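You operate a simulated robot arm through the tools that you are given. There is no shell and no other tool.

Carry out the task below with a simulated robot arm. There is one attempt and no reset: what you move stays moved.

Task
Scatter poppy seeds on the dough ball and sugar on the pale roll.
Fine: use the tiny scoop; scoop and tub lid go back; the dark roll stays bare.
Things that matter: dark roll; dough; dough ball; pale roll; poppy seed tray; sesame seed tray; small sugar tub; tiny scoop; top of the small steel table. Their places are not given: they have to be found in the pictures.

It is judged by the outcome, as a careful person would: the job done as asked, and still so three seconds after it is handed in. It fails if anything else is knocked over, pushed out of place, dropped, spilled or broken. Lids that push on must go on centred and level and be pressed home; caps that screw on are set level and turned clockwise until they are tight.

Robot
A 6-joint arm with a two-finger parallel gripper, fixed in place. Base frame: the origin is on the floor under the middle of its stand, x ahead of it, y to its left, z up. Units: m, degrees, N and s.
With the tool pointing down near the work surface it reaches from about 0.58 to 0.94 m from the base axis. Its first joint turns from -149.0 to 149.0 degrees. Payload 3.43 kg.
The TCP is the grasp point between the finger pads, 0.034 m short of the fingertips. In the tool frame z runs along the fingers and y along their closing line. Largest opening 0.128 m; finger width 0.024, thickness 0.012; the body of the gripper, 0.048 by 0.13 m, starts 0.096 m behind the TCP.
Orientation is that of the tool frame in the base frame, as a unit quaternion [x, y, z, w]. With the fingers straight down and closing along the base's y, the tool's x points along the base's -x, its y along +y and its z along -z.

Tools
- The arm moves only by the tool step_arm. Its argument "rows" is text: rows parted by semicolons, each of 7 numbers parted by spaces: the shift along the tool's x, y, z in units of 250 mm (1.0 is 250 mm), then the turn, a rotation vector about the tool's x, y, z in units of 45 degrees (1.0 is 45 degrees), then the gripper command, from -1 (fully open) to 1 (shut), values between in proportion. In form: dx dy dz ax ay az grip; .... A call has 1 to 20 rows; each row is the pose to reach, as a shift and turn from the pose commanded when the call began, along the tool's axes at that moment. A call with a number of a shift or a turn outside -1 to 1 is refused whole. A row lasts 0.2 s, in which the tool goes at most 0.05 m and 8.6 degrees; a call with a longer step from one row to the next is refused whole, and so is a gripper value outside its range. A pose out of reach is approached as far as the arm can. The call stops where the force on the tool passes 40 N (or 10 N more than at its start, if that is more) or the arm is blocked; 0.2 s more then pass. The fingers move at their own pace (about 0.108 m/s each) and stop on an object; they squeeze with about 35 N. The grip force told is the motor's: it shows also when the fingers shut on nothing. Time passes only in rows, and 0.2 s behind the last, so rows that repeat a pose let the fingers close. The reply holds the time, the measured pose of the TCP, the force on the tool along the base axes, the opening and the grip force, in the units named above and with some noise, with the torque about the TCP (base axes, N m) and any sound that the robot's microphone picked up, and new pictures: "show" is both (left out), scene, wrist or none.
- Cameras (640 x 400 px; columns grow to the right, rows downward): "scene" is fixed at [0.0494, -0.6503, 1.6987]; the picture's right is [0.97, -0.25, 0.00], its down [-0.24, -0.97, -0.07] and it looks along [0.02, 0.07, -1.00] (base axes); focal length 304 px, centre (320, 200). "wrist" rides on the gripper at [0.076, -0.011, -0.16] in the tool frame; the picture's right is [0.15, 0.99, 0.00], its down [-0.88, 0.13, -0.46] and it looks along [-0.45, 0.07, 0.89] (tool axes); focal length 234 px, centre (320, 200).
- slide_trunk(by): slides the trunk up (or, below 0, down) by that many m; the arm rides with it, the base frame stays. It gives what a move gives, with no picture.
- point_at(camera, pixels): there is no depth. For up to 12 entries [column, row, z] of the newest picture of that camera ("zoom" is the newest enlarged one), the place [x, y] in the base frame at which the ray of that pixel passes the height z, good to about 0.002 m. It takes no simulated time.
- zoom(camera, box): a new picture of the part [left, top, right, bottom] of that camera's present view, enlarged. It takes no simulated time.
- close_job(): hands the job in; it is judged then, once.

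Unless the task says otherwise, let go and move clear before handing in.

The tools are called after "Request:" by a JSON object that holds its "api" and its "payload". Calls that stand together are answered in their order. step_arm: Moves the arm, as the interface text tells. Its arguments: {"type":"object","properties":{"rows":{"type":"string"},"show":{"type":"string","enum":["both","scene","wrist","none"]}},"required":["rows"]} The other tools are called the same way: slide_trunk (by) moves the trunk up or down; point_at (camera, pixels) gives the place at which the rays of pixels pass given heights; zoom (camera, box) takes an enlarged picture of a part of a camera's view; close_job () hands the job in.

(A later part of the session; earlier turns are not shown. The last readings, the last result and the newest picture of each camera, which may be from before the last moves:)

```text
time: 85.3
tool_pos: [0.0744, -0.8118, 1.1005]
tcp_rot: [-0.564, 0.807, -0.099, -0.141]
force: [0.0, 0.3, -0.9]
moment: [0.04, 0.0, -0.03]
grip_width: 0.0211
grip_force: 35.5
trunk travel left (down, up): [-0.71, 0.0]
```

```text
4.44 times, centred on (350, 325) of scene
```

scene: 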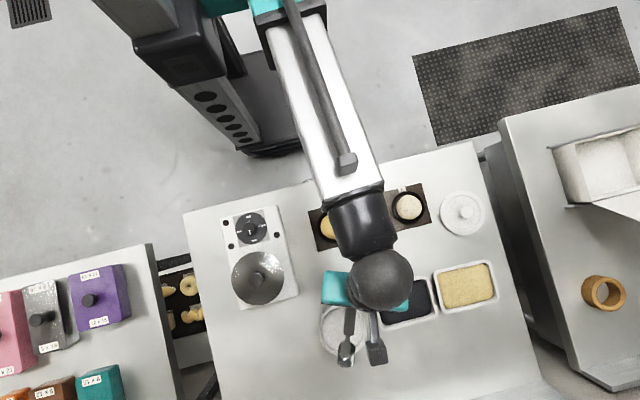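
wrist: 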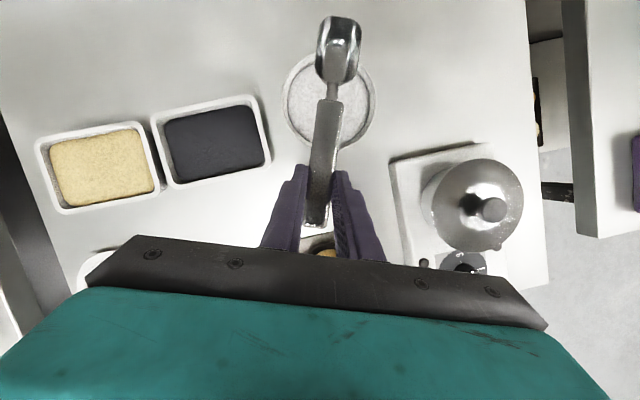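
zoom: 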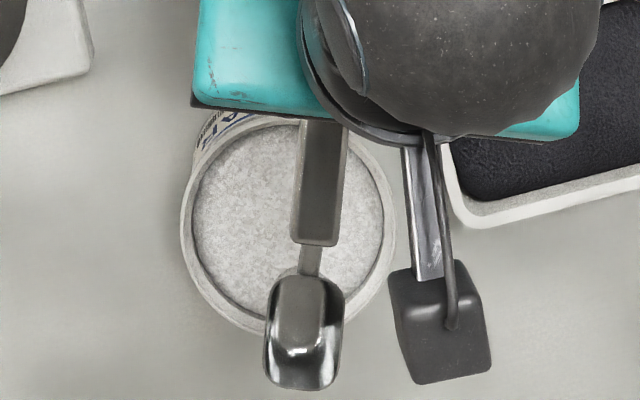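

The scoop is over the tub, with the rim at z≈0.997 and the sugar only a few millimetres below it. I'll pitch the nose down 30° and centre the bowl above the sugar.

Request:
{"api": "step_arm", "payload": {"rows": "0.006 0.003 -0.013 0 -0.133 0 1; 0.012 0.005 -0.025 0 -0.267 0 1; 0.017 0.008 -0.038 0 -0.4 0 1; 0.023 0.01 -0.05 0 -0.533 0 1; 0.029 0.013 -0.063 0 -0.667 0 1; 0.029 0.013 -0.063 0 -0.667 0 1", "show": "both"}}

Request:
{"api": "zoom", "payload": {"camera": "wrist", "box": [230, 0, 430, 150]}}

```text
time: 86.7
tool_pos: [0.071, -0.8119, 1.117]
tcp_rot: [-0.569, 0.817, 0.05, 0.073]
force: [-1.1, 0.2, -0.7]
moment: [0.03, -0.02, 0.02]
grip_width: 0.0209
grip_force: 35.1
trunk travel left (down, up): [-0.71, 0.0]
```

scene: 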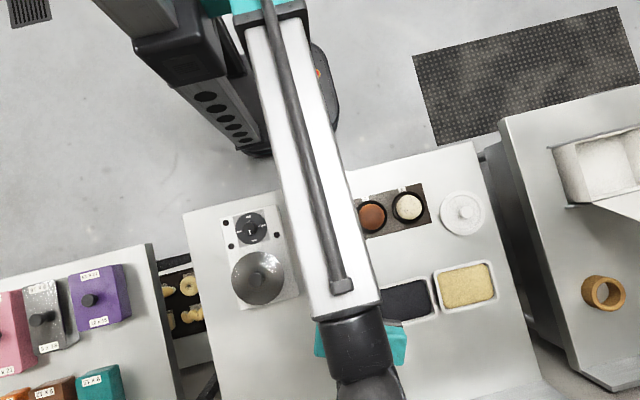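
wrist: 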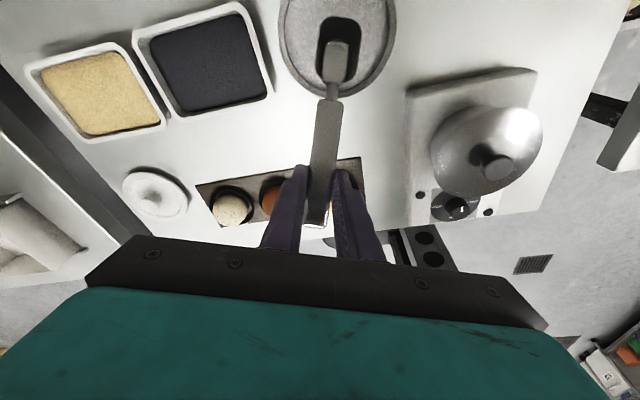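

```text
2.67 times, centred on (330, 75) of wrist
```

zoom: 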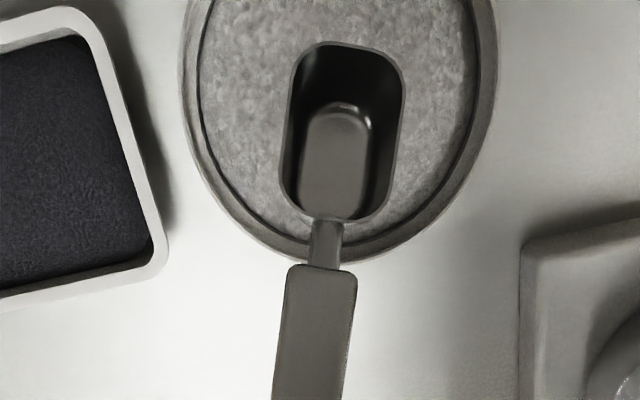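

The bowl is well inside the tub opening. I'll lower it 35 mm first and check.

Request:
{"api": "step_arm", "payload": {"rows": "0.005 0 0.0275 0 0 0 1; 0.01 0 0.055 0 0 0 1; 0.015 0 0.0826 0 0 0 1; 0.02 0 0.11 0 0 0 1; 0.0246 0 0.1376 0 0 0 1; 0.0246 0 0.1376 0 0 0 1", "show": "wrist"}}

Request:
{"api": "zoom", "payload": {"camera": "wrist", "box": [230, 0, 430, 150]}}

```text
time: 88.1
tool_pos: [0.0716, -0.8115, 1.0804]
tcp_rot: [-0.57, 0.817, 0.05, 0.072]
force: [0.3, 0.4, -0.4]
moment: [0.02, 0.0, -0.03]
grip_width: 0.021
grip_force: 35.2
trunk travel left (down, up): [-0.71, 0.0]
```

wrist: 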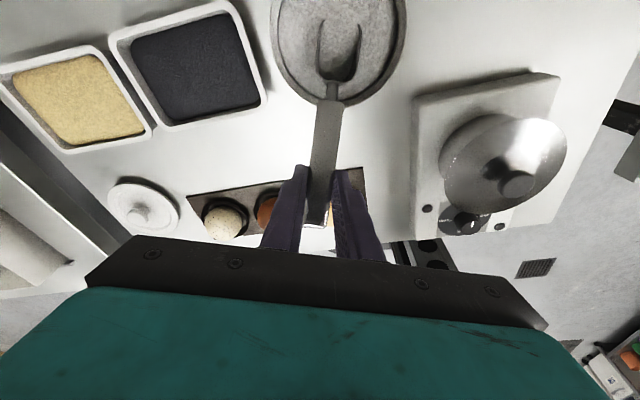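

```text
2.67 times, centred on (330, 75) of wrist
```

zoom: 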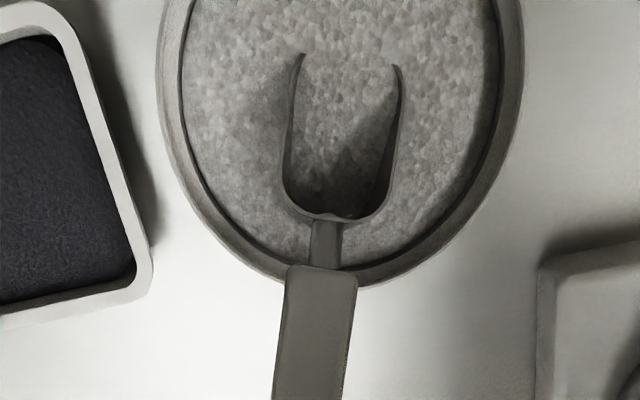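

The front lip is just under the sugar surface (z≈0.998). I'll sink it 5 mm more to fill the bowl.

Request:
{"api": "step_arm", "payload": {"rows": "0.0018 0 0.01 0 0 0 1; 0.0036 0 0.02 0 0 0 1; 0.0036 0 0.02 0 0 0 1; 0.0036 0 0.02 0 0 0 1", "show": "wrist"}}

Request:
{"api": "zoom", "payload": {"camera": "wrist", "box": [230, 0, 430, 150]}}

```text
time: 89.1
tool_pos: [0.0706, -0.8119, 1.0774]
tcp_rot: [-0.57, 0.817, 0.05, 0.072]
force: [-0.3, 0.8, -1.5]
moment: [0.02, -0.02, 0.04]
grip_width: 0.0209
grip_force: 35.1
trunk travel left (down, up): [-0.71, 0.0]
```

wrist: 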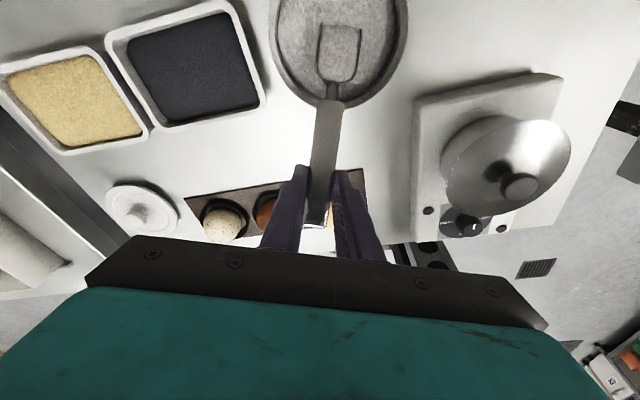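

```text
2.67 times, centred on (330, 75) of wrist
```

zoom: 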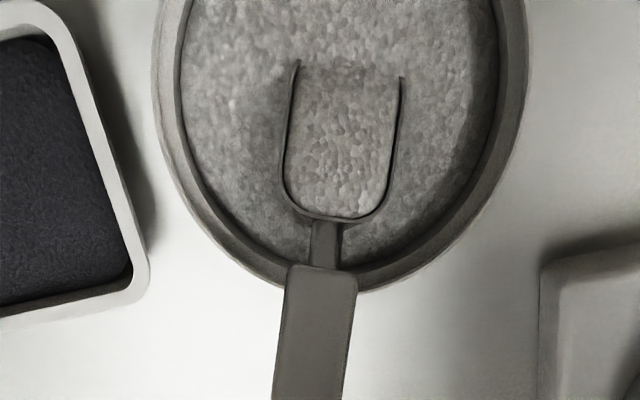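

The bowl is full of sugar. I'll level it while rising out, using the same motion as before, and keep the handle above the near rim.

Request:
{"api": "step_arm", "payload": {"rows": "-0.0133 0 0.006 0 0.0667 0 1; -0.0266 0 0.0145 0 0.1333 0 1; -0.0375 0 0.0228 0 0.2 0 1; -0.0484 0 0.031 0 0.2667 0 1; -0.0566 0 0.042 0 0.3333 0 1; -0.0648 0 0.0527 0 0.4 0 1; -0.0703 0 0.066 0 0.4667 0 1; -0.0757 0 0.0798 0 0.5333 0 1; -0.0788 0 0.0935 0 0.6 0 1; -0.0818 0 0.1073 0 0.6667 0 1; -0.0818 0 0.1073 0 0.6667 0 1; -0.096 0 0.0286 0 0.6667 0 1; -0.11 0 -0.05 0 0.6667 0 1; -0.12 0 -0.109 0 0.6667 0 1; -0.131 0 -0.168 0 0.6667 0 1; -0.131 0 -0.168 0 0.6667 0 1", "show": "both"}}

Request:
{"api": "zoom", "payload": {"camera": "wrist", "box": [230, 0, 430, 150]}}

Request:
{"api": "zoom", "payload": {"camera": "scene", "box": [300, 280, 400, 370]}}

```text
time: 92.5
tool_pos: [0.0776, -0.7912, 1.1251]
tcp_rot: [-0.563, 0.808, -0.098, -0.142]
force: [0.1, -0.4, -1.2]
moment: [0.04, 0.0, 0.0]
grip_width: 0.021
grip_force: 34.9
trunk travel left (down, up): [-0.71, 0.0]
```

scene: 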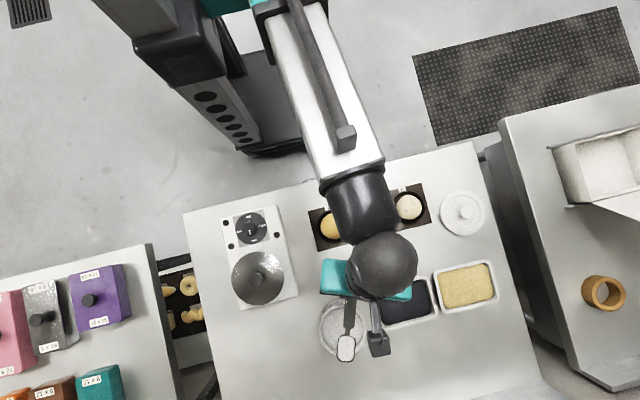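
wrist: 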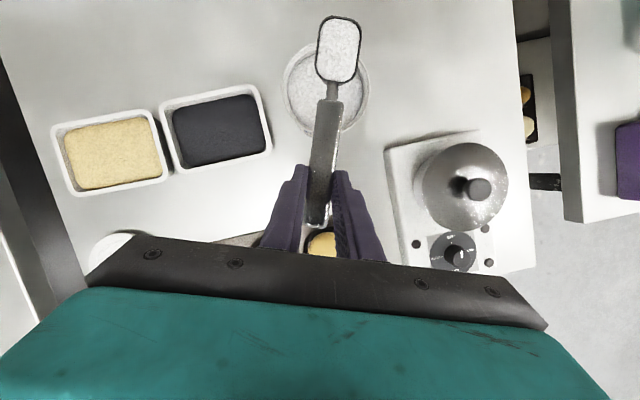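

```text
2.67 times, centred on (330, 75) of wrist
```

zoom: 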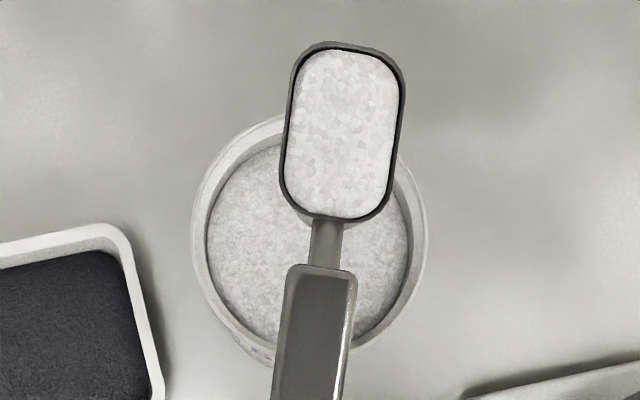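

```text
4.44 times, centred on (350, 325) of scene
```

zoom: 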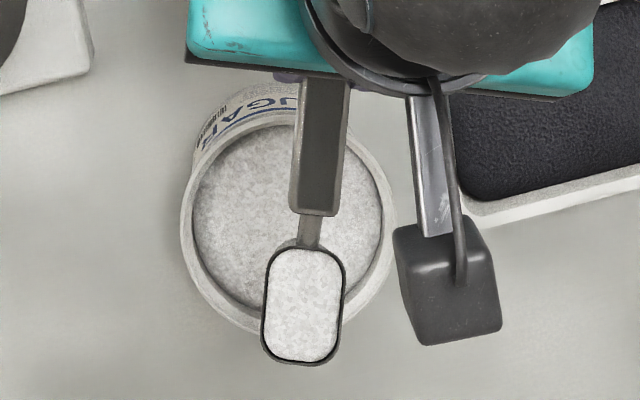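

The scoop is level and full of sugar, and the tub is undisturbed. Before going to the pale roll I'll check the height of the metal dome on the hot plate, because the gripper will lean that way while pouring.

Request:
{"api": "zoom", "payload": {"camera": "wrist", "box": [380, 120, 540, 280]}}

Request:
{"api": "zoom", "payload": {"camera": "scene", "box": [210, 200, 310, 310]}}

Request:
{"api": "point_at", "payload": {"camera": "wrist", "pixels": [[479, 188, 0.95], [479, 188, 1.0], [479, 188, 1.05]]}}

Request:
{"api": "point_at", "payload": {"camera": "scene", "pixels": [[255.5, 280, 0.95], [255.5, 280, 1.0], [255.5, 280, 1.05], [333.25, 226.25, 0.925], [333.25, 226.25, 0.94], [371.5, 216.75, 0.925]]}}

```text
2.50 times, centred on (460, 200) of wrist
```

zoom: 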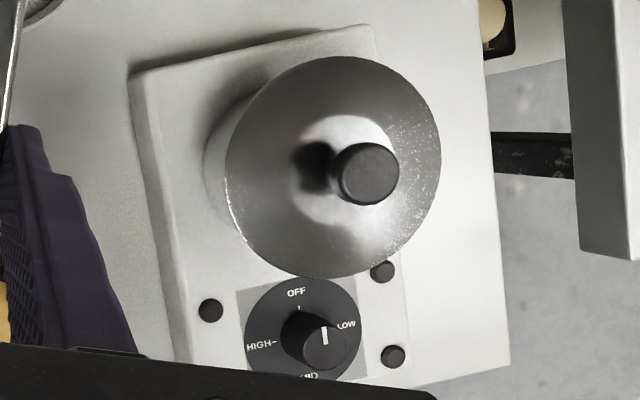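

```text
3.64 times, centred on (260, 255) of scene
```

zoom: 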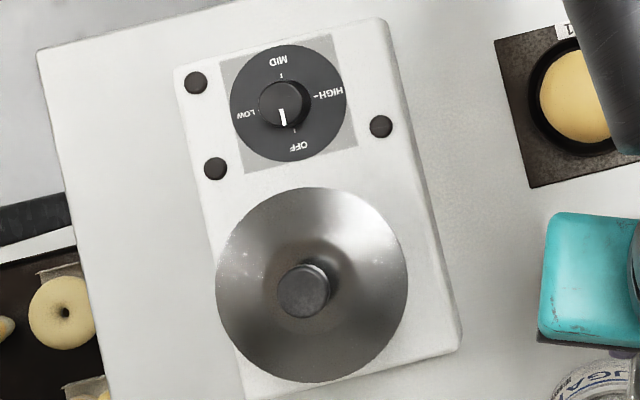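

```text
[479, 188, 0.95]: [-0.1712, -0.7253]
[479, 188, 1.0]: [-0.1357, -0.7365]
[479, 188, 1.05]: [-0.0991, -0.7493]
```

```text
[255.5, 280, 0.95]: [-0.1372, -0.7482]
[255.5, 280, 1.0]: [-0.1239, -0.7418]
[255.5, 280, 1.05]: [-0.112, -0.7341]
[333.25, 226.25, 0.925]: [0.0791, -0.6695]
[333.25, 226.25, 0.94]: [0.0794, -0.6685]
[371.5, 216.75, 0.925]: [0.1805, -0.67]
```

The dome's knob top is at z≈1.02, so the planned pour above the pale roll at (0.080, -0.669) clears it. I'll carry the level sugar to the right, away from the rolls.

Request:
{"api": "step_arm", "payload": {"rows": "-0.02 -0.0137 -0.0072 0 0 0 1; -0.07 -0.0478 -0.0253 0 0 0 1; -0.13 -0.0889 -0.047 0 0 0 1; -0.195 -0.1333 -0.0705 0 0 0 1; -0.26 -0.1777 -0.094 0 0 0 1; -0.325 -0.2221 -0.1174 0 0 0 1; -0.39 -0.2666 -0.1409 0 0 0 1; -0.45 -0.3076 -0.1626 0 0 0 1; -0.5 -0.3417 -0.1807 0 0 0 1; -0.53 -0.3622 -0.1915 0 0 0 1; -0.5396 -0.3688 -0.195 0 0 0 1; -0.5396 -0.3688 -0.195 0 0 0 1", "show": "scene"}}

Request:
{"api": "step_arm", "payload": {"rows": "0 0 0 -0.03 0 0.083 1; 0 0 0 -0.075 0 0.208 1; 0 0 0 -0.123 0 0.341 1; 0 0 0 -0.171 0 0.475 1; 0 0 0 -0.219 0 0.608 1; 0 0 0 -0.264 0 0.732 1; 0 0 0 -0.2936 0 0.814 1; 0 0 0 -0.2936 0 0.814 1", "show": "none"}}

Request:
{"api": "step_arm", "payload": {"rows": "0 0 0 -0.03 0 0.083 1; 0 0 0 -0.075 0 0.208 1; 0 0 0 -0.123 0 0.341 1; 0 0 0 -0.171 0 0.475 1; 0 0 0 -0.219 0 0.608 1; 0 0 0 -0.264 0 0.732 1; 0 0 0 -0.2936 0 0.814 1; 0 0 0 -0.2936 0 0.814 1", "show": "both"}}

Request:
{"api": "zoom", "payload": {"camera": "scene", "box": [290, 170, 450, 270]}}

Request:
{"api": "zoom", "payload": {"camera": "wrist", "box": [230, 0, 430, 150]}}

```text
time: 95.1
tool_pos: [0.2154, -0.6864, 1.1242]
tcp_rot: [-0.564, 0.807, -0.098, -0.142]
force: [-0.8, 0.4, -1.6]
moment: [0.06, -0.03, 0.01]
grip_width: 0.0213
grip_force: 35.5
trunk travel left (down, up): [-0.71, 0.0]
```

scene: 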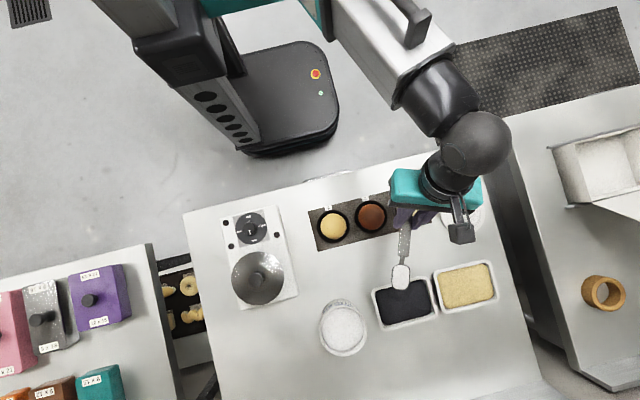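

```text
time: 96.9
tool_pos: [0.2144, -0.6867, 1.1237]
tcp_rot: [-0.261, 0.95, -0.046, -0.168]
force: [0.1, -0.7, -1.0]
moment: [0.02, -0.03, -0.01]
grip_width: 0.0212
grip_force: 35.3
trunk travel left (down, up): [-0.71, 0.0]
```

```text
time: 98.7
tool_pos: [0.2147, -0.6856, 1.1246]
tcp_rot: [0.071, 0.983, 0.011, -0.172]
force: [-0.1, 0.6, -0.2]
moment: [-0.03, 0.02, -0.03]
grip_width: 0.0211
grip_force: 34.9
trunk travel left (down, up): [-0.71, 0.0]
```

scene: 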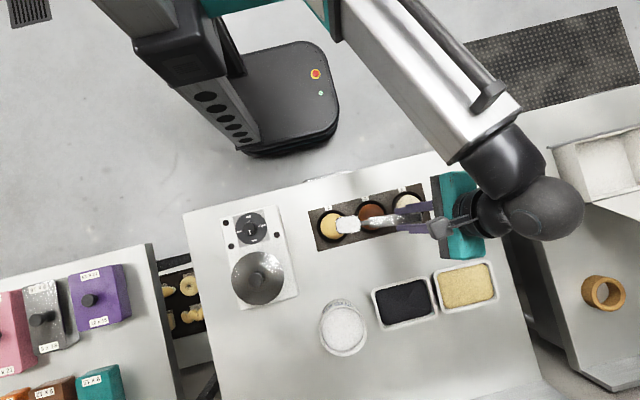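
wrist: 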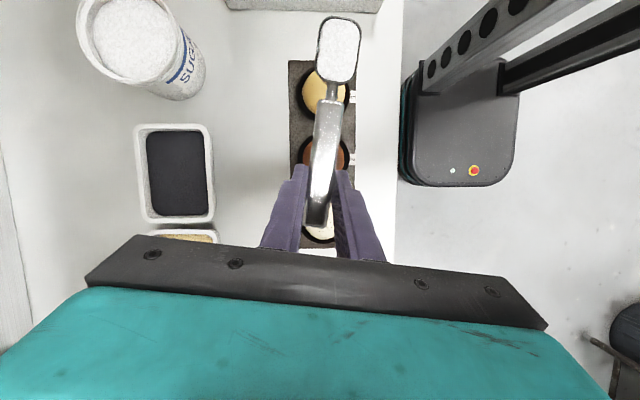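

```text
4.00 times, centred on (370, 220) of scene
```

zoom: 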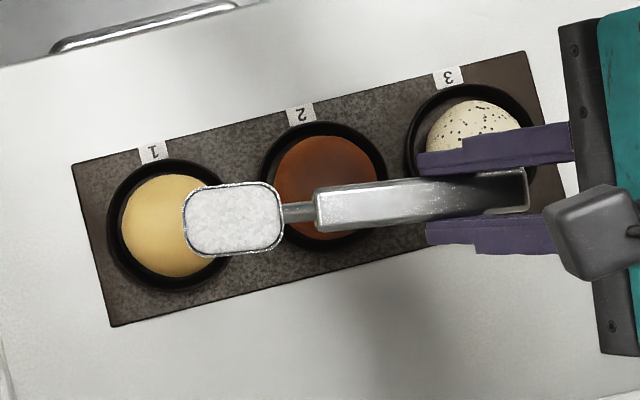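

```text
2.67 times, centred on (330, 75) of wrist
```

zoom: 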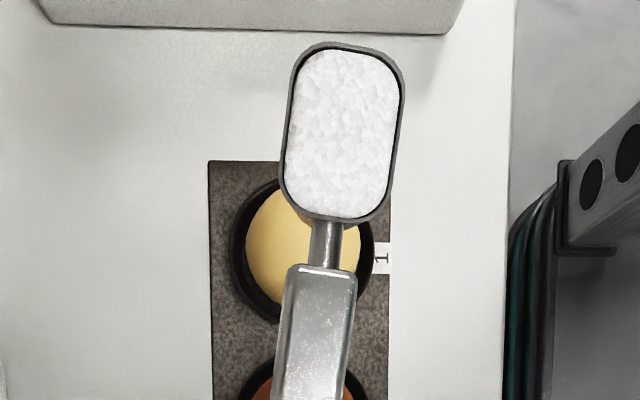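

The bowl is over the pale roll's right side with its lip at about (0.079, -0.665), and the sugar is intact. I'll lower it straight down, keeping the fingers well above the dark roll.

Request:
{"api": "step_arm", "payload": {"rows": "-0.008 -0.001 0.022 0 0 0 1; -0.023 -0.003 0.064 0 0 0 1; -0.041 -0.005 0.111 0 0 0 1; -0.059 -0.007 0.159 0 0 0 1; -0.076 -0.009 0.207 0 0 0 1; -0.094 -0.011 0.254 0 0 0 1; -0.109 -0.012 0.296 0 0 0 1; -0.117 -0.012 0.318 0 0 0 1; -0.117 -0.012 0.318 0 0 0 1", "show": "both"}}

Request:
{"api": "zoom", "payload": {"camera": "scene", "box": [290, 170, 450, 270]}}

Request:
{"api": "zoom", "payload": {"camera": "wrist", "box": [230, 0, 430, 150]}}

```text
time: 100.7
tool_pos: [0.2134, -0.6872, 1.039]
tcp_rot: [0.07, 0.983, 0.011, -0.172]
force: [0.3, -0.7, -1.1]
moment: [-0.06, -0.03, 0.02]
grip_width: 0.0213
grip_force: 34.6
trunk travel left (down, up): [-0.71, 0.0]
```

scene: 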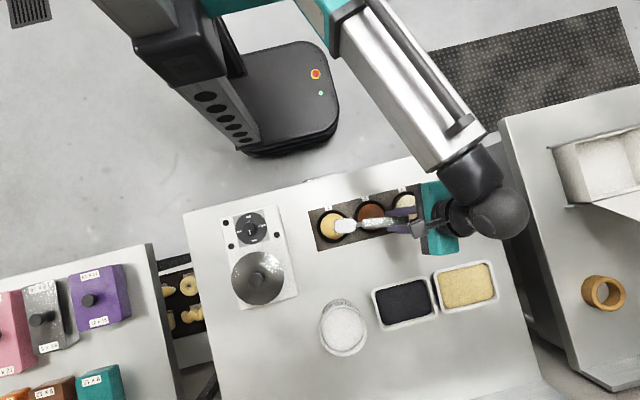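
wrist: 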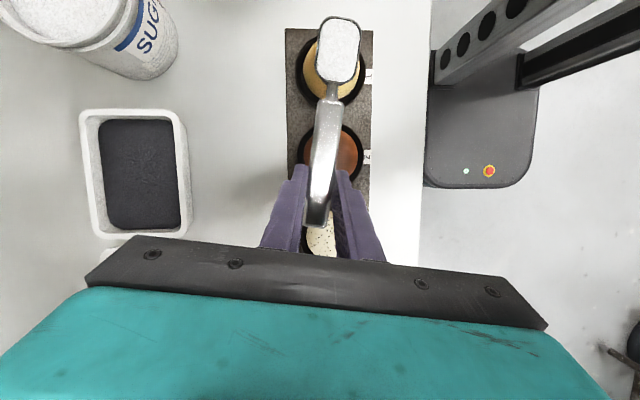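

```text
4.00 times, centred on (370, 220) of scene
```

zoom: 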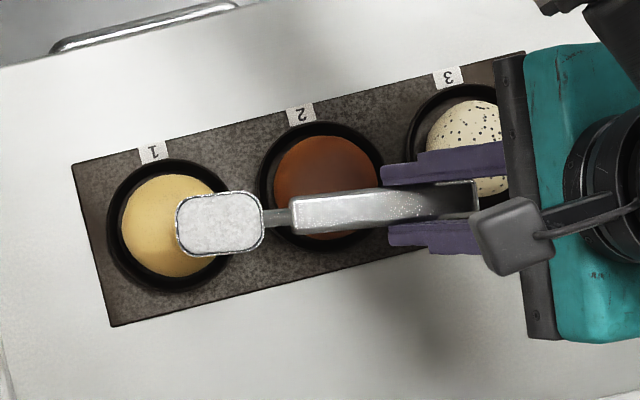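

```text
2.67 times, centred on (330, 75) of wrist
```

zoom: 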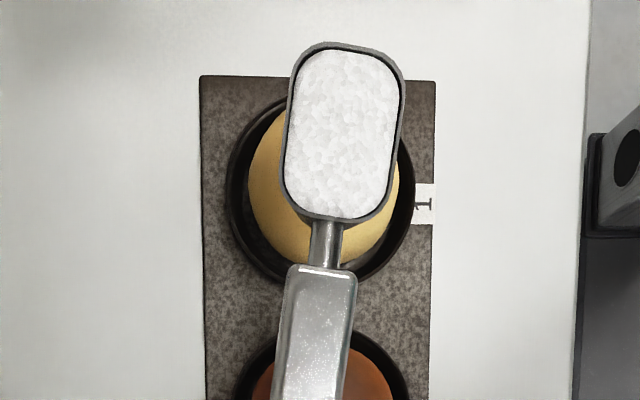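

The lip is at (0.079, -0.669), centred on the pale roll. I'll pitch down to 25° while lowering the lip to about 2–3 cm above the roll.

Request:
{"api": "step_arm", "payload": {"rows": "0.0138 0 -0.0111 0 -0.1111 0 1; 0.0307 0 -0.0199 0 -0.2222 0 1; 0.0513 0 -0.026 0 -0.3333 0 1; 0.0747 0 -0.0295 0 -0.4444 0 1; 0.1012 0 -0.0296 0 -0.5556 0 1; 0.1012 0 -0.0296 0 -0.5556 0 1", "show": "both"}}

Request:
{"api": "zoom", "payload": {"camera": "scene", "box": [290, 170, 450, 270]}}

Request:
{"api": "zoom", "payload": {"camera": "wrist", "box": [230, 0, 430, 150]}}

```text
time: 102.1
tool_pos: [0.193, -0.6861, 1.056]
tcp_rot: [0.071, 0.996, -0.004, 0.045]
force: [0.8, -0.3, -1.5]
moment: [0.0, -0.03, 0.02]
grip_width: 0.0212
grip_force: 34.1
trunk travel left (down, up): [-0.71, 0.0]
```

scene: 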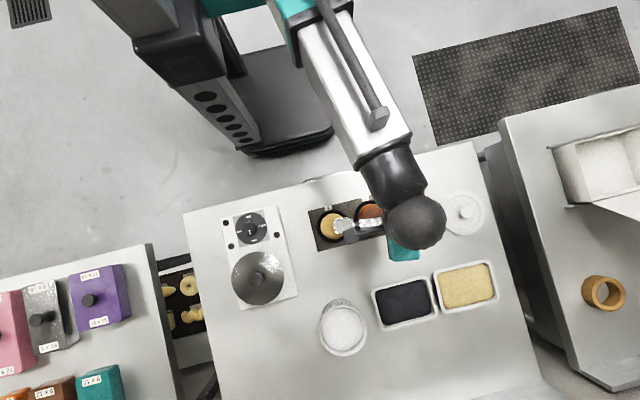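
wrist: 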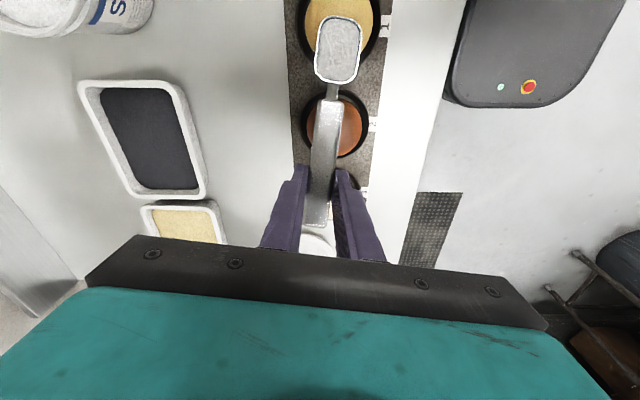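

```text
4.00 times, centred on (370, 220) of scene
```

zoom: 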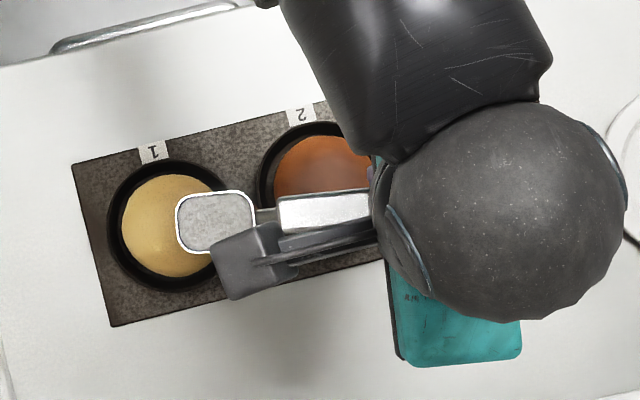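

```text
2.67 times, centred on (330, 75) of wrist
```

zoom: 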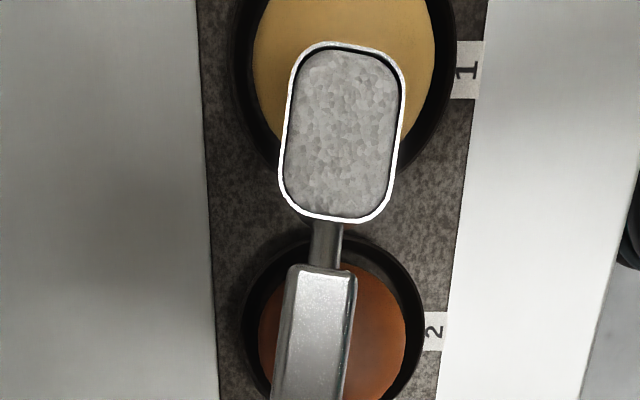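

No sugar has fallen yet and the lip is over the roll's centre. I'll tip another 12.5° slowly and look.

Request:
{"api": "step_arm", "payload": {"rows": "0.0124 0 -0.0206 0 -0.0556 0 1; 0.0247 0 -0.0412 0 -0.1111 0 1; 0.0386 0 -0.0607 0 -0.1667 0 1; 0.0525 0 -0.0801 0 -0.2222 0 1; 0.0682 0 -0.0982 0 -0.2778 0 1; 0.0682 0 -0.0982 0 -0.2778 0 1", "show": "both"}}

Request:
{"api": "zoom", "payload": {"camera": "scene", "box": [290, 170, 450, 270]}}

Request:
{"api": "zoom", "payload": {"camera": "wrist", "box": [230, 0, 430, 150]}}

```text
time: 103.5
tool_pos: [0.1761, -0.6842, 1.0788]
tcp_rot: [0.069, 0.986, -0.011, 0.153]
force: [-0.3, -0.4, -0.2]
moment: [-0.01, 0.03, 0.02]
grip_width: 0.0212
grip_force: 35.3
trunk travel left (down, up): [-0.71, 0.0]
```

scene: 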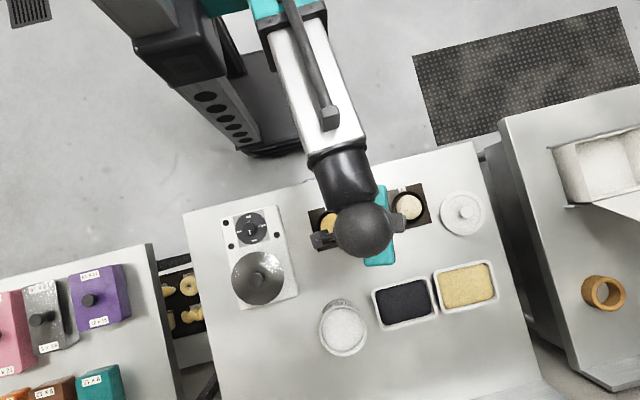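
wrist: 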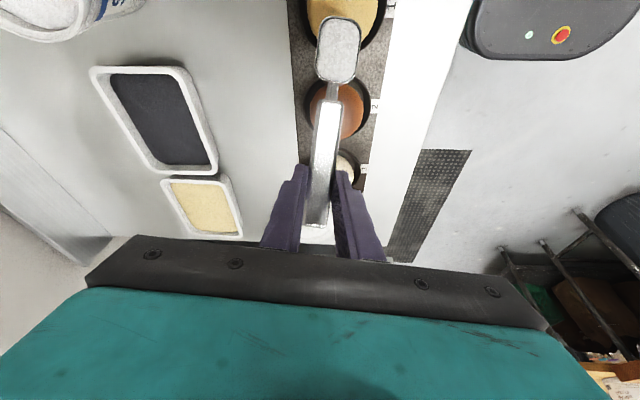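

```text
4.00 times, centred on (370, 220) of scene
```

zoom: 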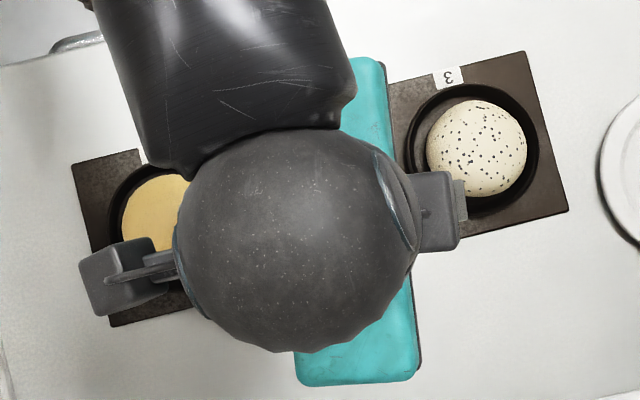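

```text
2.67 times, centred on (330, 75) of wrist
```

zoom: 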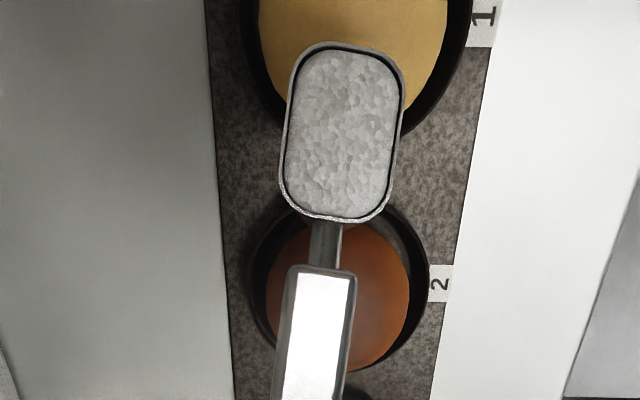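

At 37.5° the bowl is still full and the lip remains over the pale roll. I'll tip 10° further and hold.

Request:
{"api": "step_arm", "payload": {"rows": "0.0238 0 -0.0242 0 -0.0556 0 1; 0.0361 0 -0.0448 0 -0.1111 0 1; 0.05 0 -0.0643 0 -0.1667 0 1; 0.0639 0 -0.0837 0 -0.2222 0 1; 0.0639 0 -0.0837 0 -0.2222 0 1; 0.0639 0 -0.0837 0 -0.2222 0 1", "show": "wrist"}}

Request:
{"api": "zoom", "payload": {"camera": "wrist", "box": [230, 0, 430, 150]}}

Request:
{"api": "zoom", "payload": {"camera": "scene", "box": [290, 170, 450, 270]}}

```text
time: 104.9
tool_pos: [0.1528, -0.6806, 1.0934]
tcp_rot: [0.068, 0.969, -0.017, 0.239]
force: [-0.1, 0.4, -0.3]
moment: [-0.01, -0.03, -0.01]
grip_width: 0.0212
grip_force: 35.0
trunk travel left (down, up): [-0.71, 0.0]
```

wrist: 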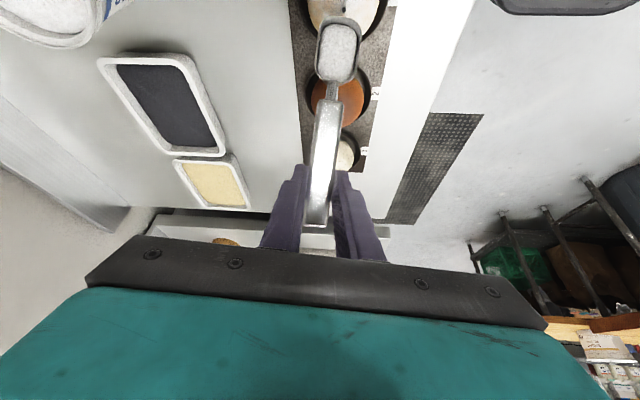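

```text
2.67 times, centred on (330, 75) of wrist
```

zoom: 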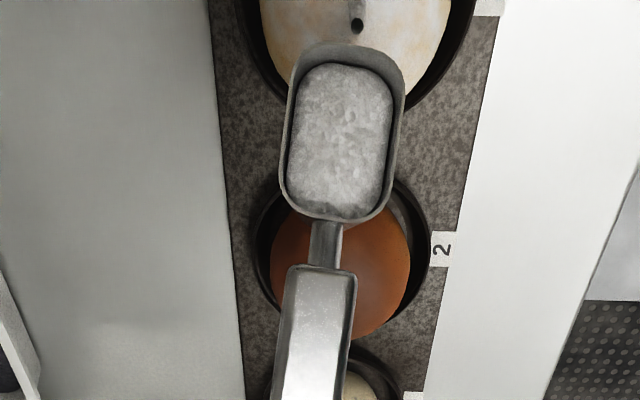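

```text
4.00 times, centred on (370, 220) of scene
```

zoom: 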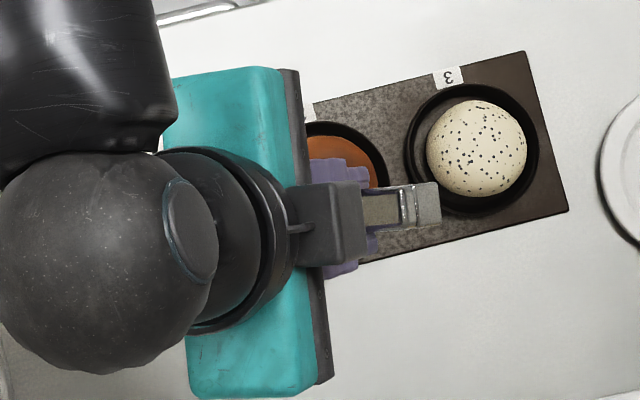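

Sugar is now flowing onto the pale roll; its top is turning white at (350,30) in the enlarged view. I'll keep tipping slowly about the lip.

Request:
{"api": "step_arm", "payload": {"rows": "0.0124 0 -0.0206 0 -0.0556 0 1; 0.0247 0 -0.0412 0 -0.1111 0 1; 0.0386 0 -0.0607 0 -0.1667 0 1; 0.0525 0 -0.0801 0 -0.2222 0 1; 0.0525 0 -0.0801 0 -0.2222 0 1; 0.0525 0 -0.0801 0 -0.2222 0 1", "show": "both"}}

Request:
{"api": "zoom", "payload": {"camera": "wrist", "box": [230, 0, 430, 150]}}

```text
time: 106.3
tool_pos: [0.1318, -0.6767, 1.1056]
tcp_rot: [0.066, 0.944, -0.023, 0.322]
force: [-0.1, 0.1, -0.2]
moment: [0.0, -0.03, 0.0]
grip_width: 0.0211
grip_force: 34.7
trunk travel left (down, up): [-0.71, 0.0]
```

scene: 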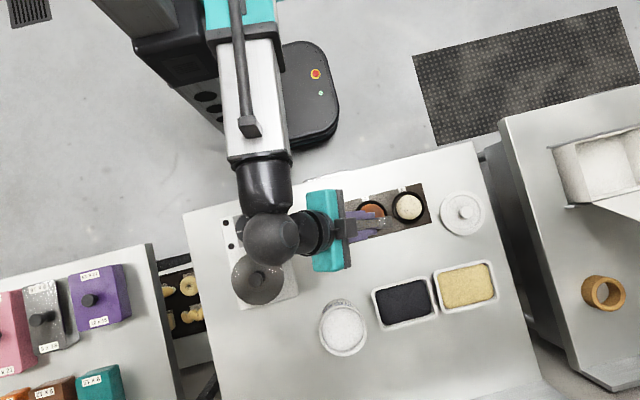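
wrist: 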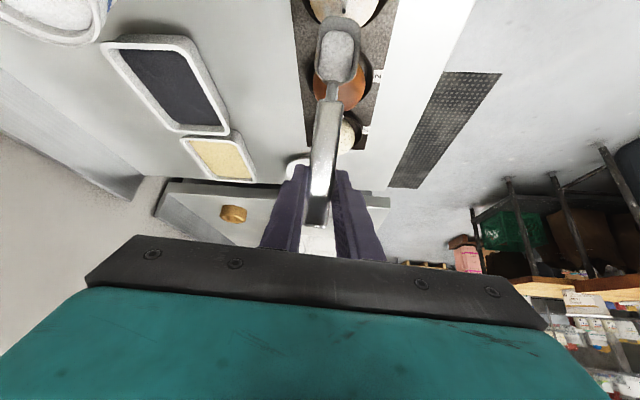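

```text
2.67 times, centred on (330, 75) of wrist
```

zoom: 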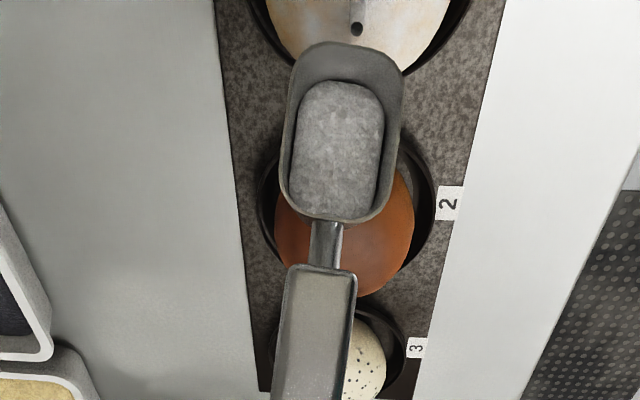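

About a third is out, all onto the pale roll, and the dark roll stays bare. I'll tip on to 67.5° and hold.

Request:
{"api": "step_arm", "payload": {"rows": "0.0124 0 -0.0206 0 -0.0556 0 1; 0.0247 0 -0.0412 0 -0.1111 0 1; 0.0386 0 -0.0607 0 -0.1667 0 1; 0.0525 0 -0.0801 0 -0.2222 0 1; 0.0525 0 -0.0801 0 -0.2222 0 1; 0.0525 0 -0.0801 0 -0.2222 0 1", "show": "both"}}

Request:
{"api": "zoom", "payload": {"camera": "wrist", "box": [230, 0, 430, 150]}}

```text
time: 107.7
tool_pos: [0.1095, -0.6745, 1.1124]
tcp_rot: [0.065, 0.912, -0.029, 0.403]
force: [-0.6, 0.4, 0.2]
moment: [0.01, -0.03, 0.01]
grip_width: 0.0209
grip_force: 35.1
trunk travel left (down, up): [-0.71, 0.0]
```

scene: 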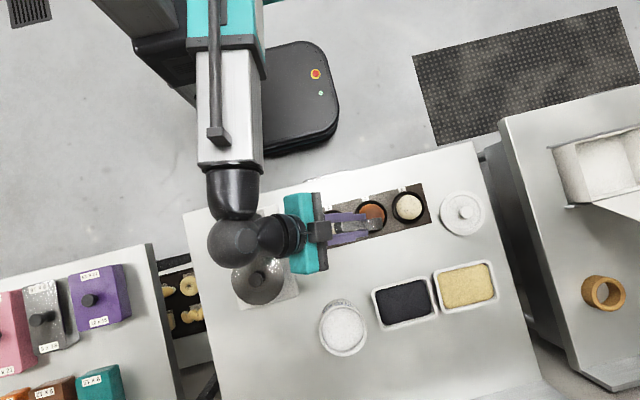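
wrist: 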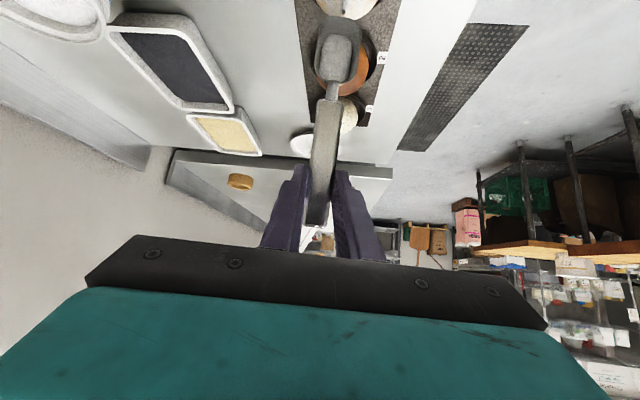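

```text
2.67 times, centred on (330, 75) of wrist
```

zoom: 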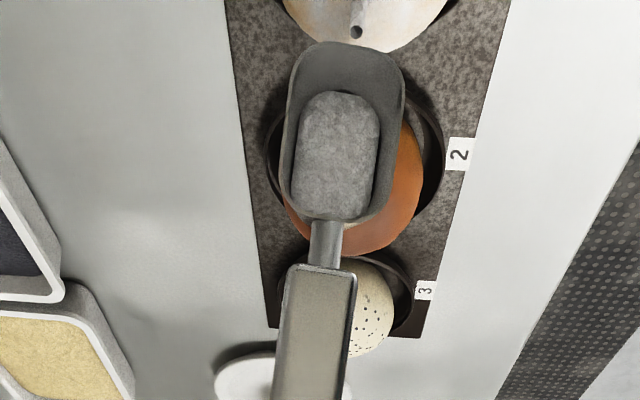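

The flow continues and everything is clear. I'll tip on to about 80° and hold.

Request:
{"api": "step_arm", "payload": {"rows": "0.0124 0 -0.0206 0 -0.0556 0 1; 0.0247 0 -0.0412 0 -0.1111 0 1; 0.0386 0 -0.0607 0 -0.1667 0 1; 0.0525 0 -0.0801 0 -0.2222 0 1; 0.0682 0 -0.0982 0 -0.2778 0 1; 0.0682 0 -0.0982 0 -0.2778 0 1; 0.0682 0 -0.0982 0 -0.2778 0 1; 0.0682 0 -0.0982 0 -0.2778 0 1", "show": "both"}}

Request:
{"api": "zoom", "payload": {"camera": "wrist", "box": [230, 0, 430, 150]}}

```text
time: 109.5
tool_pos: [0.0806, -0.6699, 1.1152]
tcp_rot: [0.061, 0.863, -0.037, 0.5]
force: [-0.3, -0.3, -1.1]
moment: [0.0, -0.03, 0.0]
grip_width: 0.0209
grip_force: 35.4
trunk travel left (down, up): [-0.71, 0.0]
```

scene: 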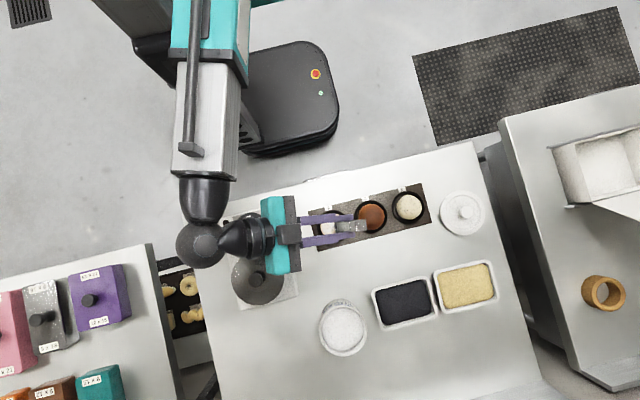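
wrist: 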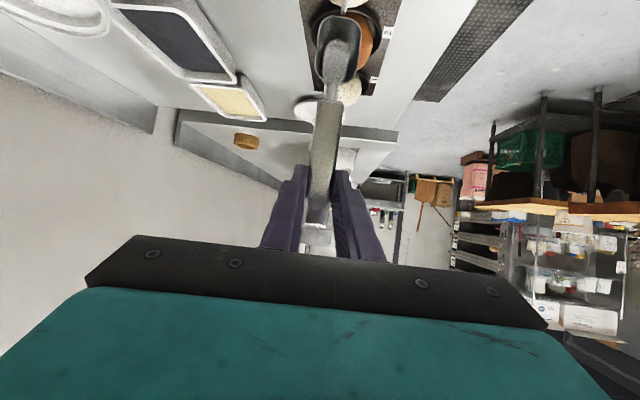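

```text
2.67 times, centred on (330, 75) of wrist
```

zoom: 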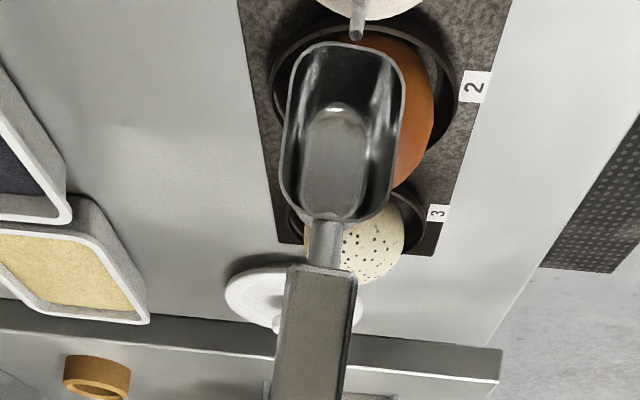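

The bowl now looks empty, with the last trickle falling onto the roll. I'll hold a moment longer to finish.

Request:
{"api": "step_arm", "payload": {"rows": "0.0124 0 -0.0206 0 -0.0556 0 1; 0.0247 0 -0.0412 0 -0.1111 0 1; 0.0247 0 -0.0412 0 -0.1111 0 1; 0.0247 0 -0.0412 0 -0.1111 0 1", "show": "both"}}

Request:
{"api": "zoom", "payload": {"camera": "wrist", "box": [230, 0, 430, 150]}}

Request:
{"api": "zoom", "payload": {"camera": "scene", "box": [290, 170, 450, 270]}}

```text
time: 110.5
tool_pos: [0.0697, -0.6679, 1.1146]
tcp_rot: [0.059, 0.84, -0.038, 0.537]
force: [0.3, 0.3, -0.9]
moment: [0.02, 0.01, 0.02]
grip_width: 0.0209
grip_force: 35.1
trunk travel left (down, up): [-0.71, 0.0]
```

scene: 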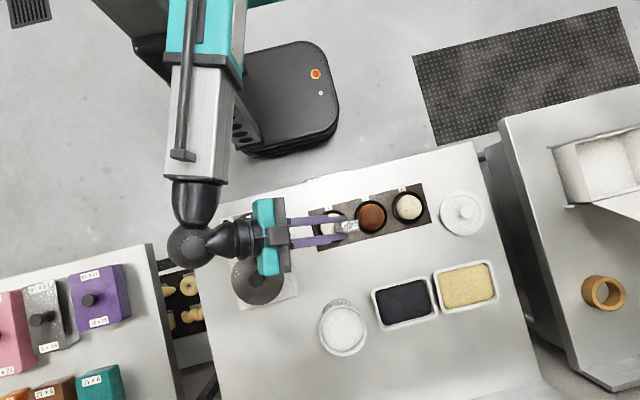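
wrist: 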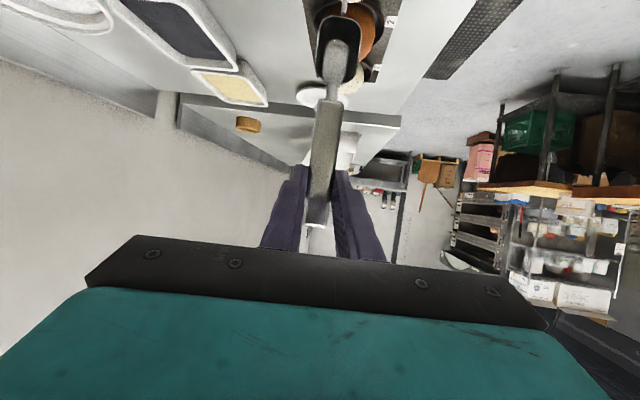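

```text
2.67 times, centred on (330, 75) of wrist
```

zoom: 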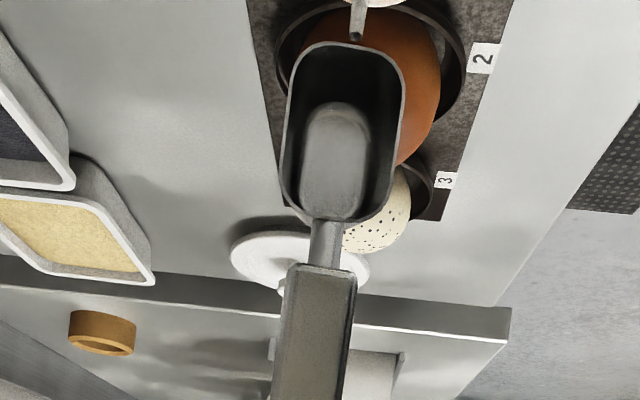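

```text
4.00 times, centred on (370, 220) of scene
```

zoom: 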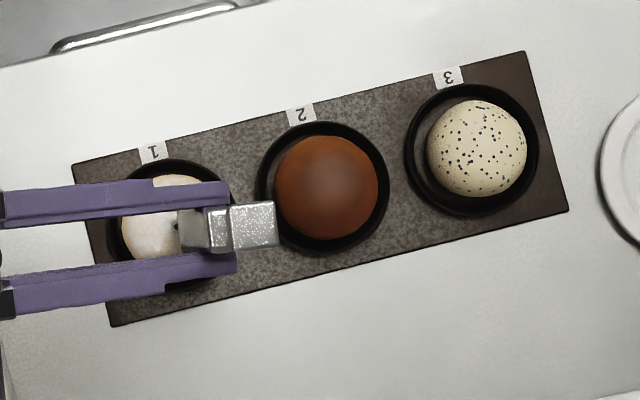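

A thin trickle is still visible at (357,20), so the bowl is not quite empty. I'll tip past 90° and hold a second more.

Request:
{"api": "step_arm", "payload": {"rows": "0.0124 0 -0.0206 0 -0.0556 0 1; 0.0247 0 -0.0412 0 -0.1111 0 1; 0.0386 0 -0.0607 0 -0.1667 0 1; 0.0386 0 -0.0607 0 -0.1667 0 1; 0.0386 0 -0.0607 0 -0.1667 0 1; 0.0386 0 -0.0607 0 -0.1667 0 1; 0.0386 0 -0.0607 0 -0.1667 0 1; 0.0386 0 -0.0607 0 -0.1667 0 1", "show": "both"}}

Request:
{"api": "zoom", "payload": {"camera": "wrist", "box": [230, 0, 430, 150]}}

Request:
{"api": "zoom", "payload": {"camera": "scene", "box": [290, 170, 450, 270]}}

```text
time: 112.3
tool_pos: [0.0514, -0.6657, 1.1144]
tcp_rot: [0.056, 0.803, -0.042, 0.591]
force: [-0.1, -0.2, -0.4]
moment: [-0.02, 0.03, 0.01]
grip_width: 0.0211
grip_force: 35.0
trunk travel left (down, up): [-0.71, 0.0]
```

scene: 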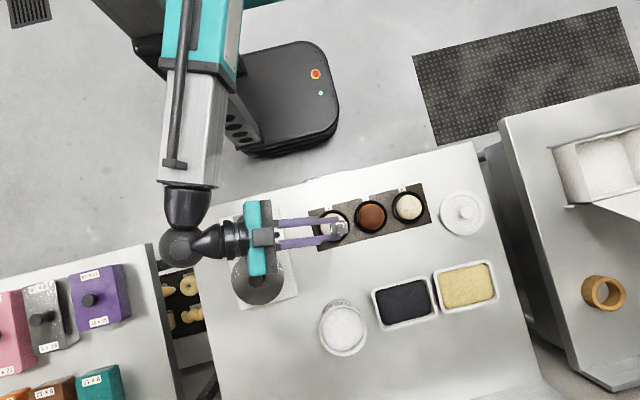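
wrist: 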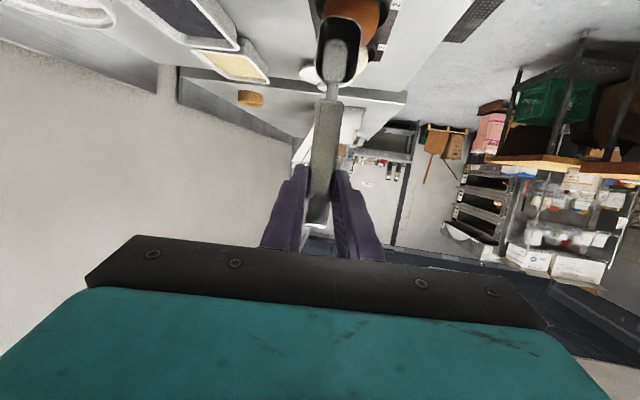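

```text
2.67 times, centred on (330, 75) of wrist
```

zoom: 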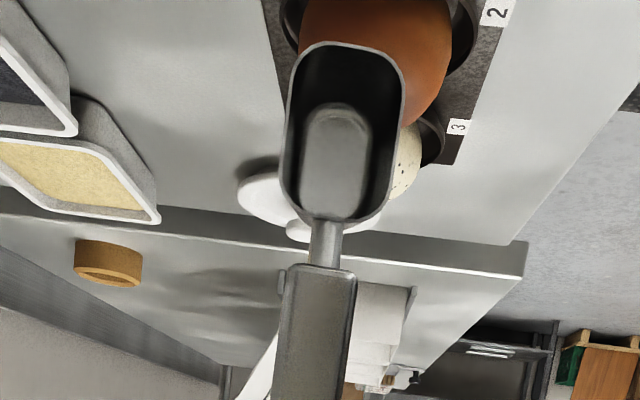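

```text
4.00 times, centred on (370, 220) of scene
```

zoom: 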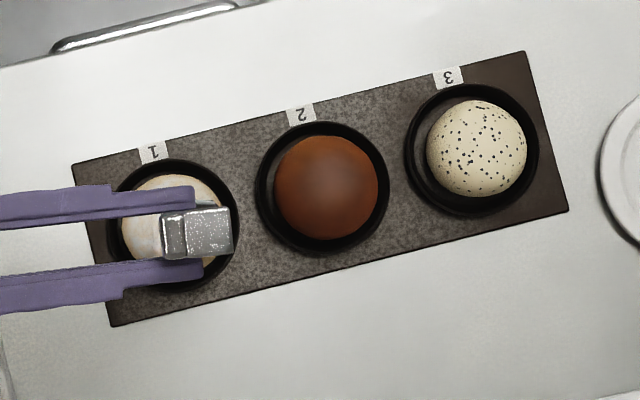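

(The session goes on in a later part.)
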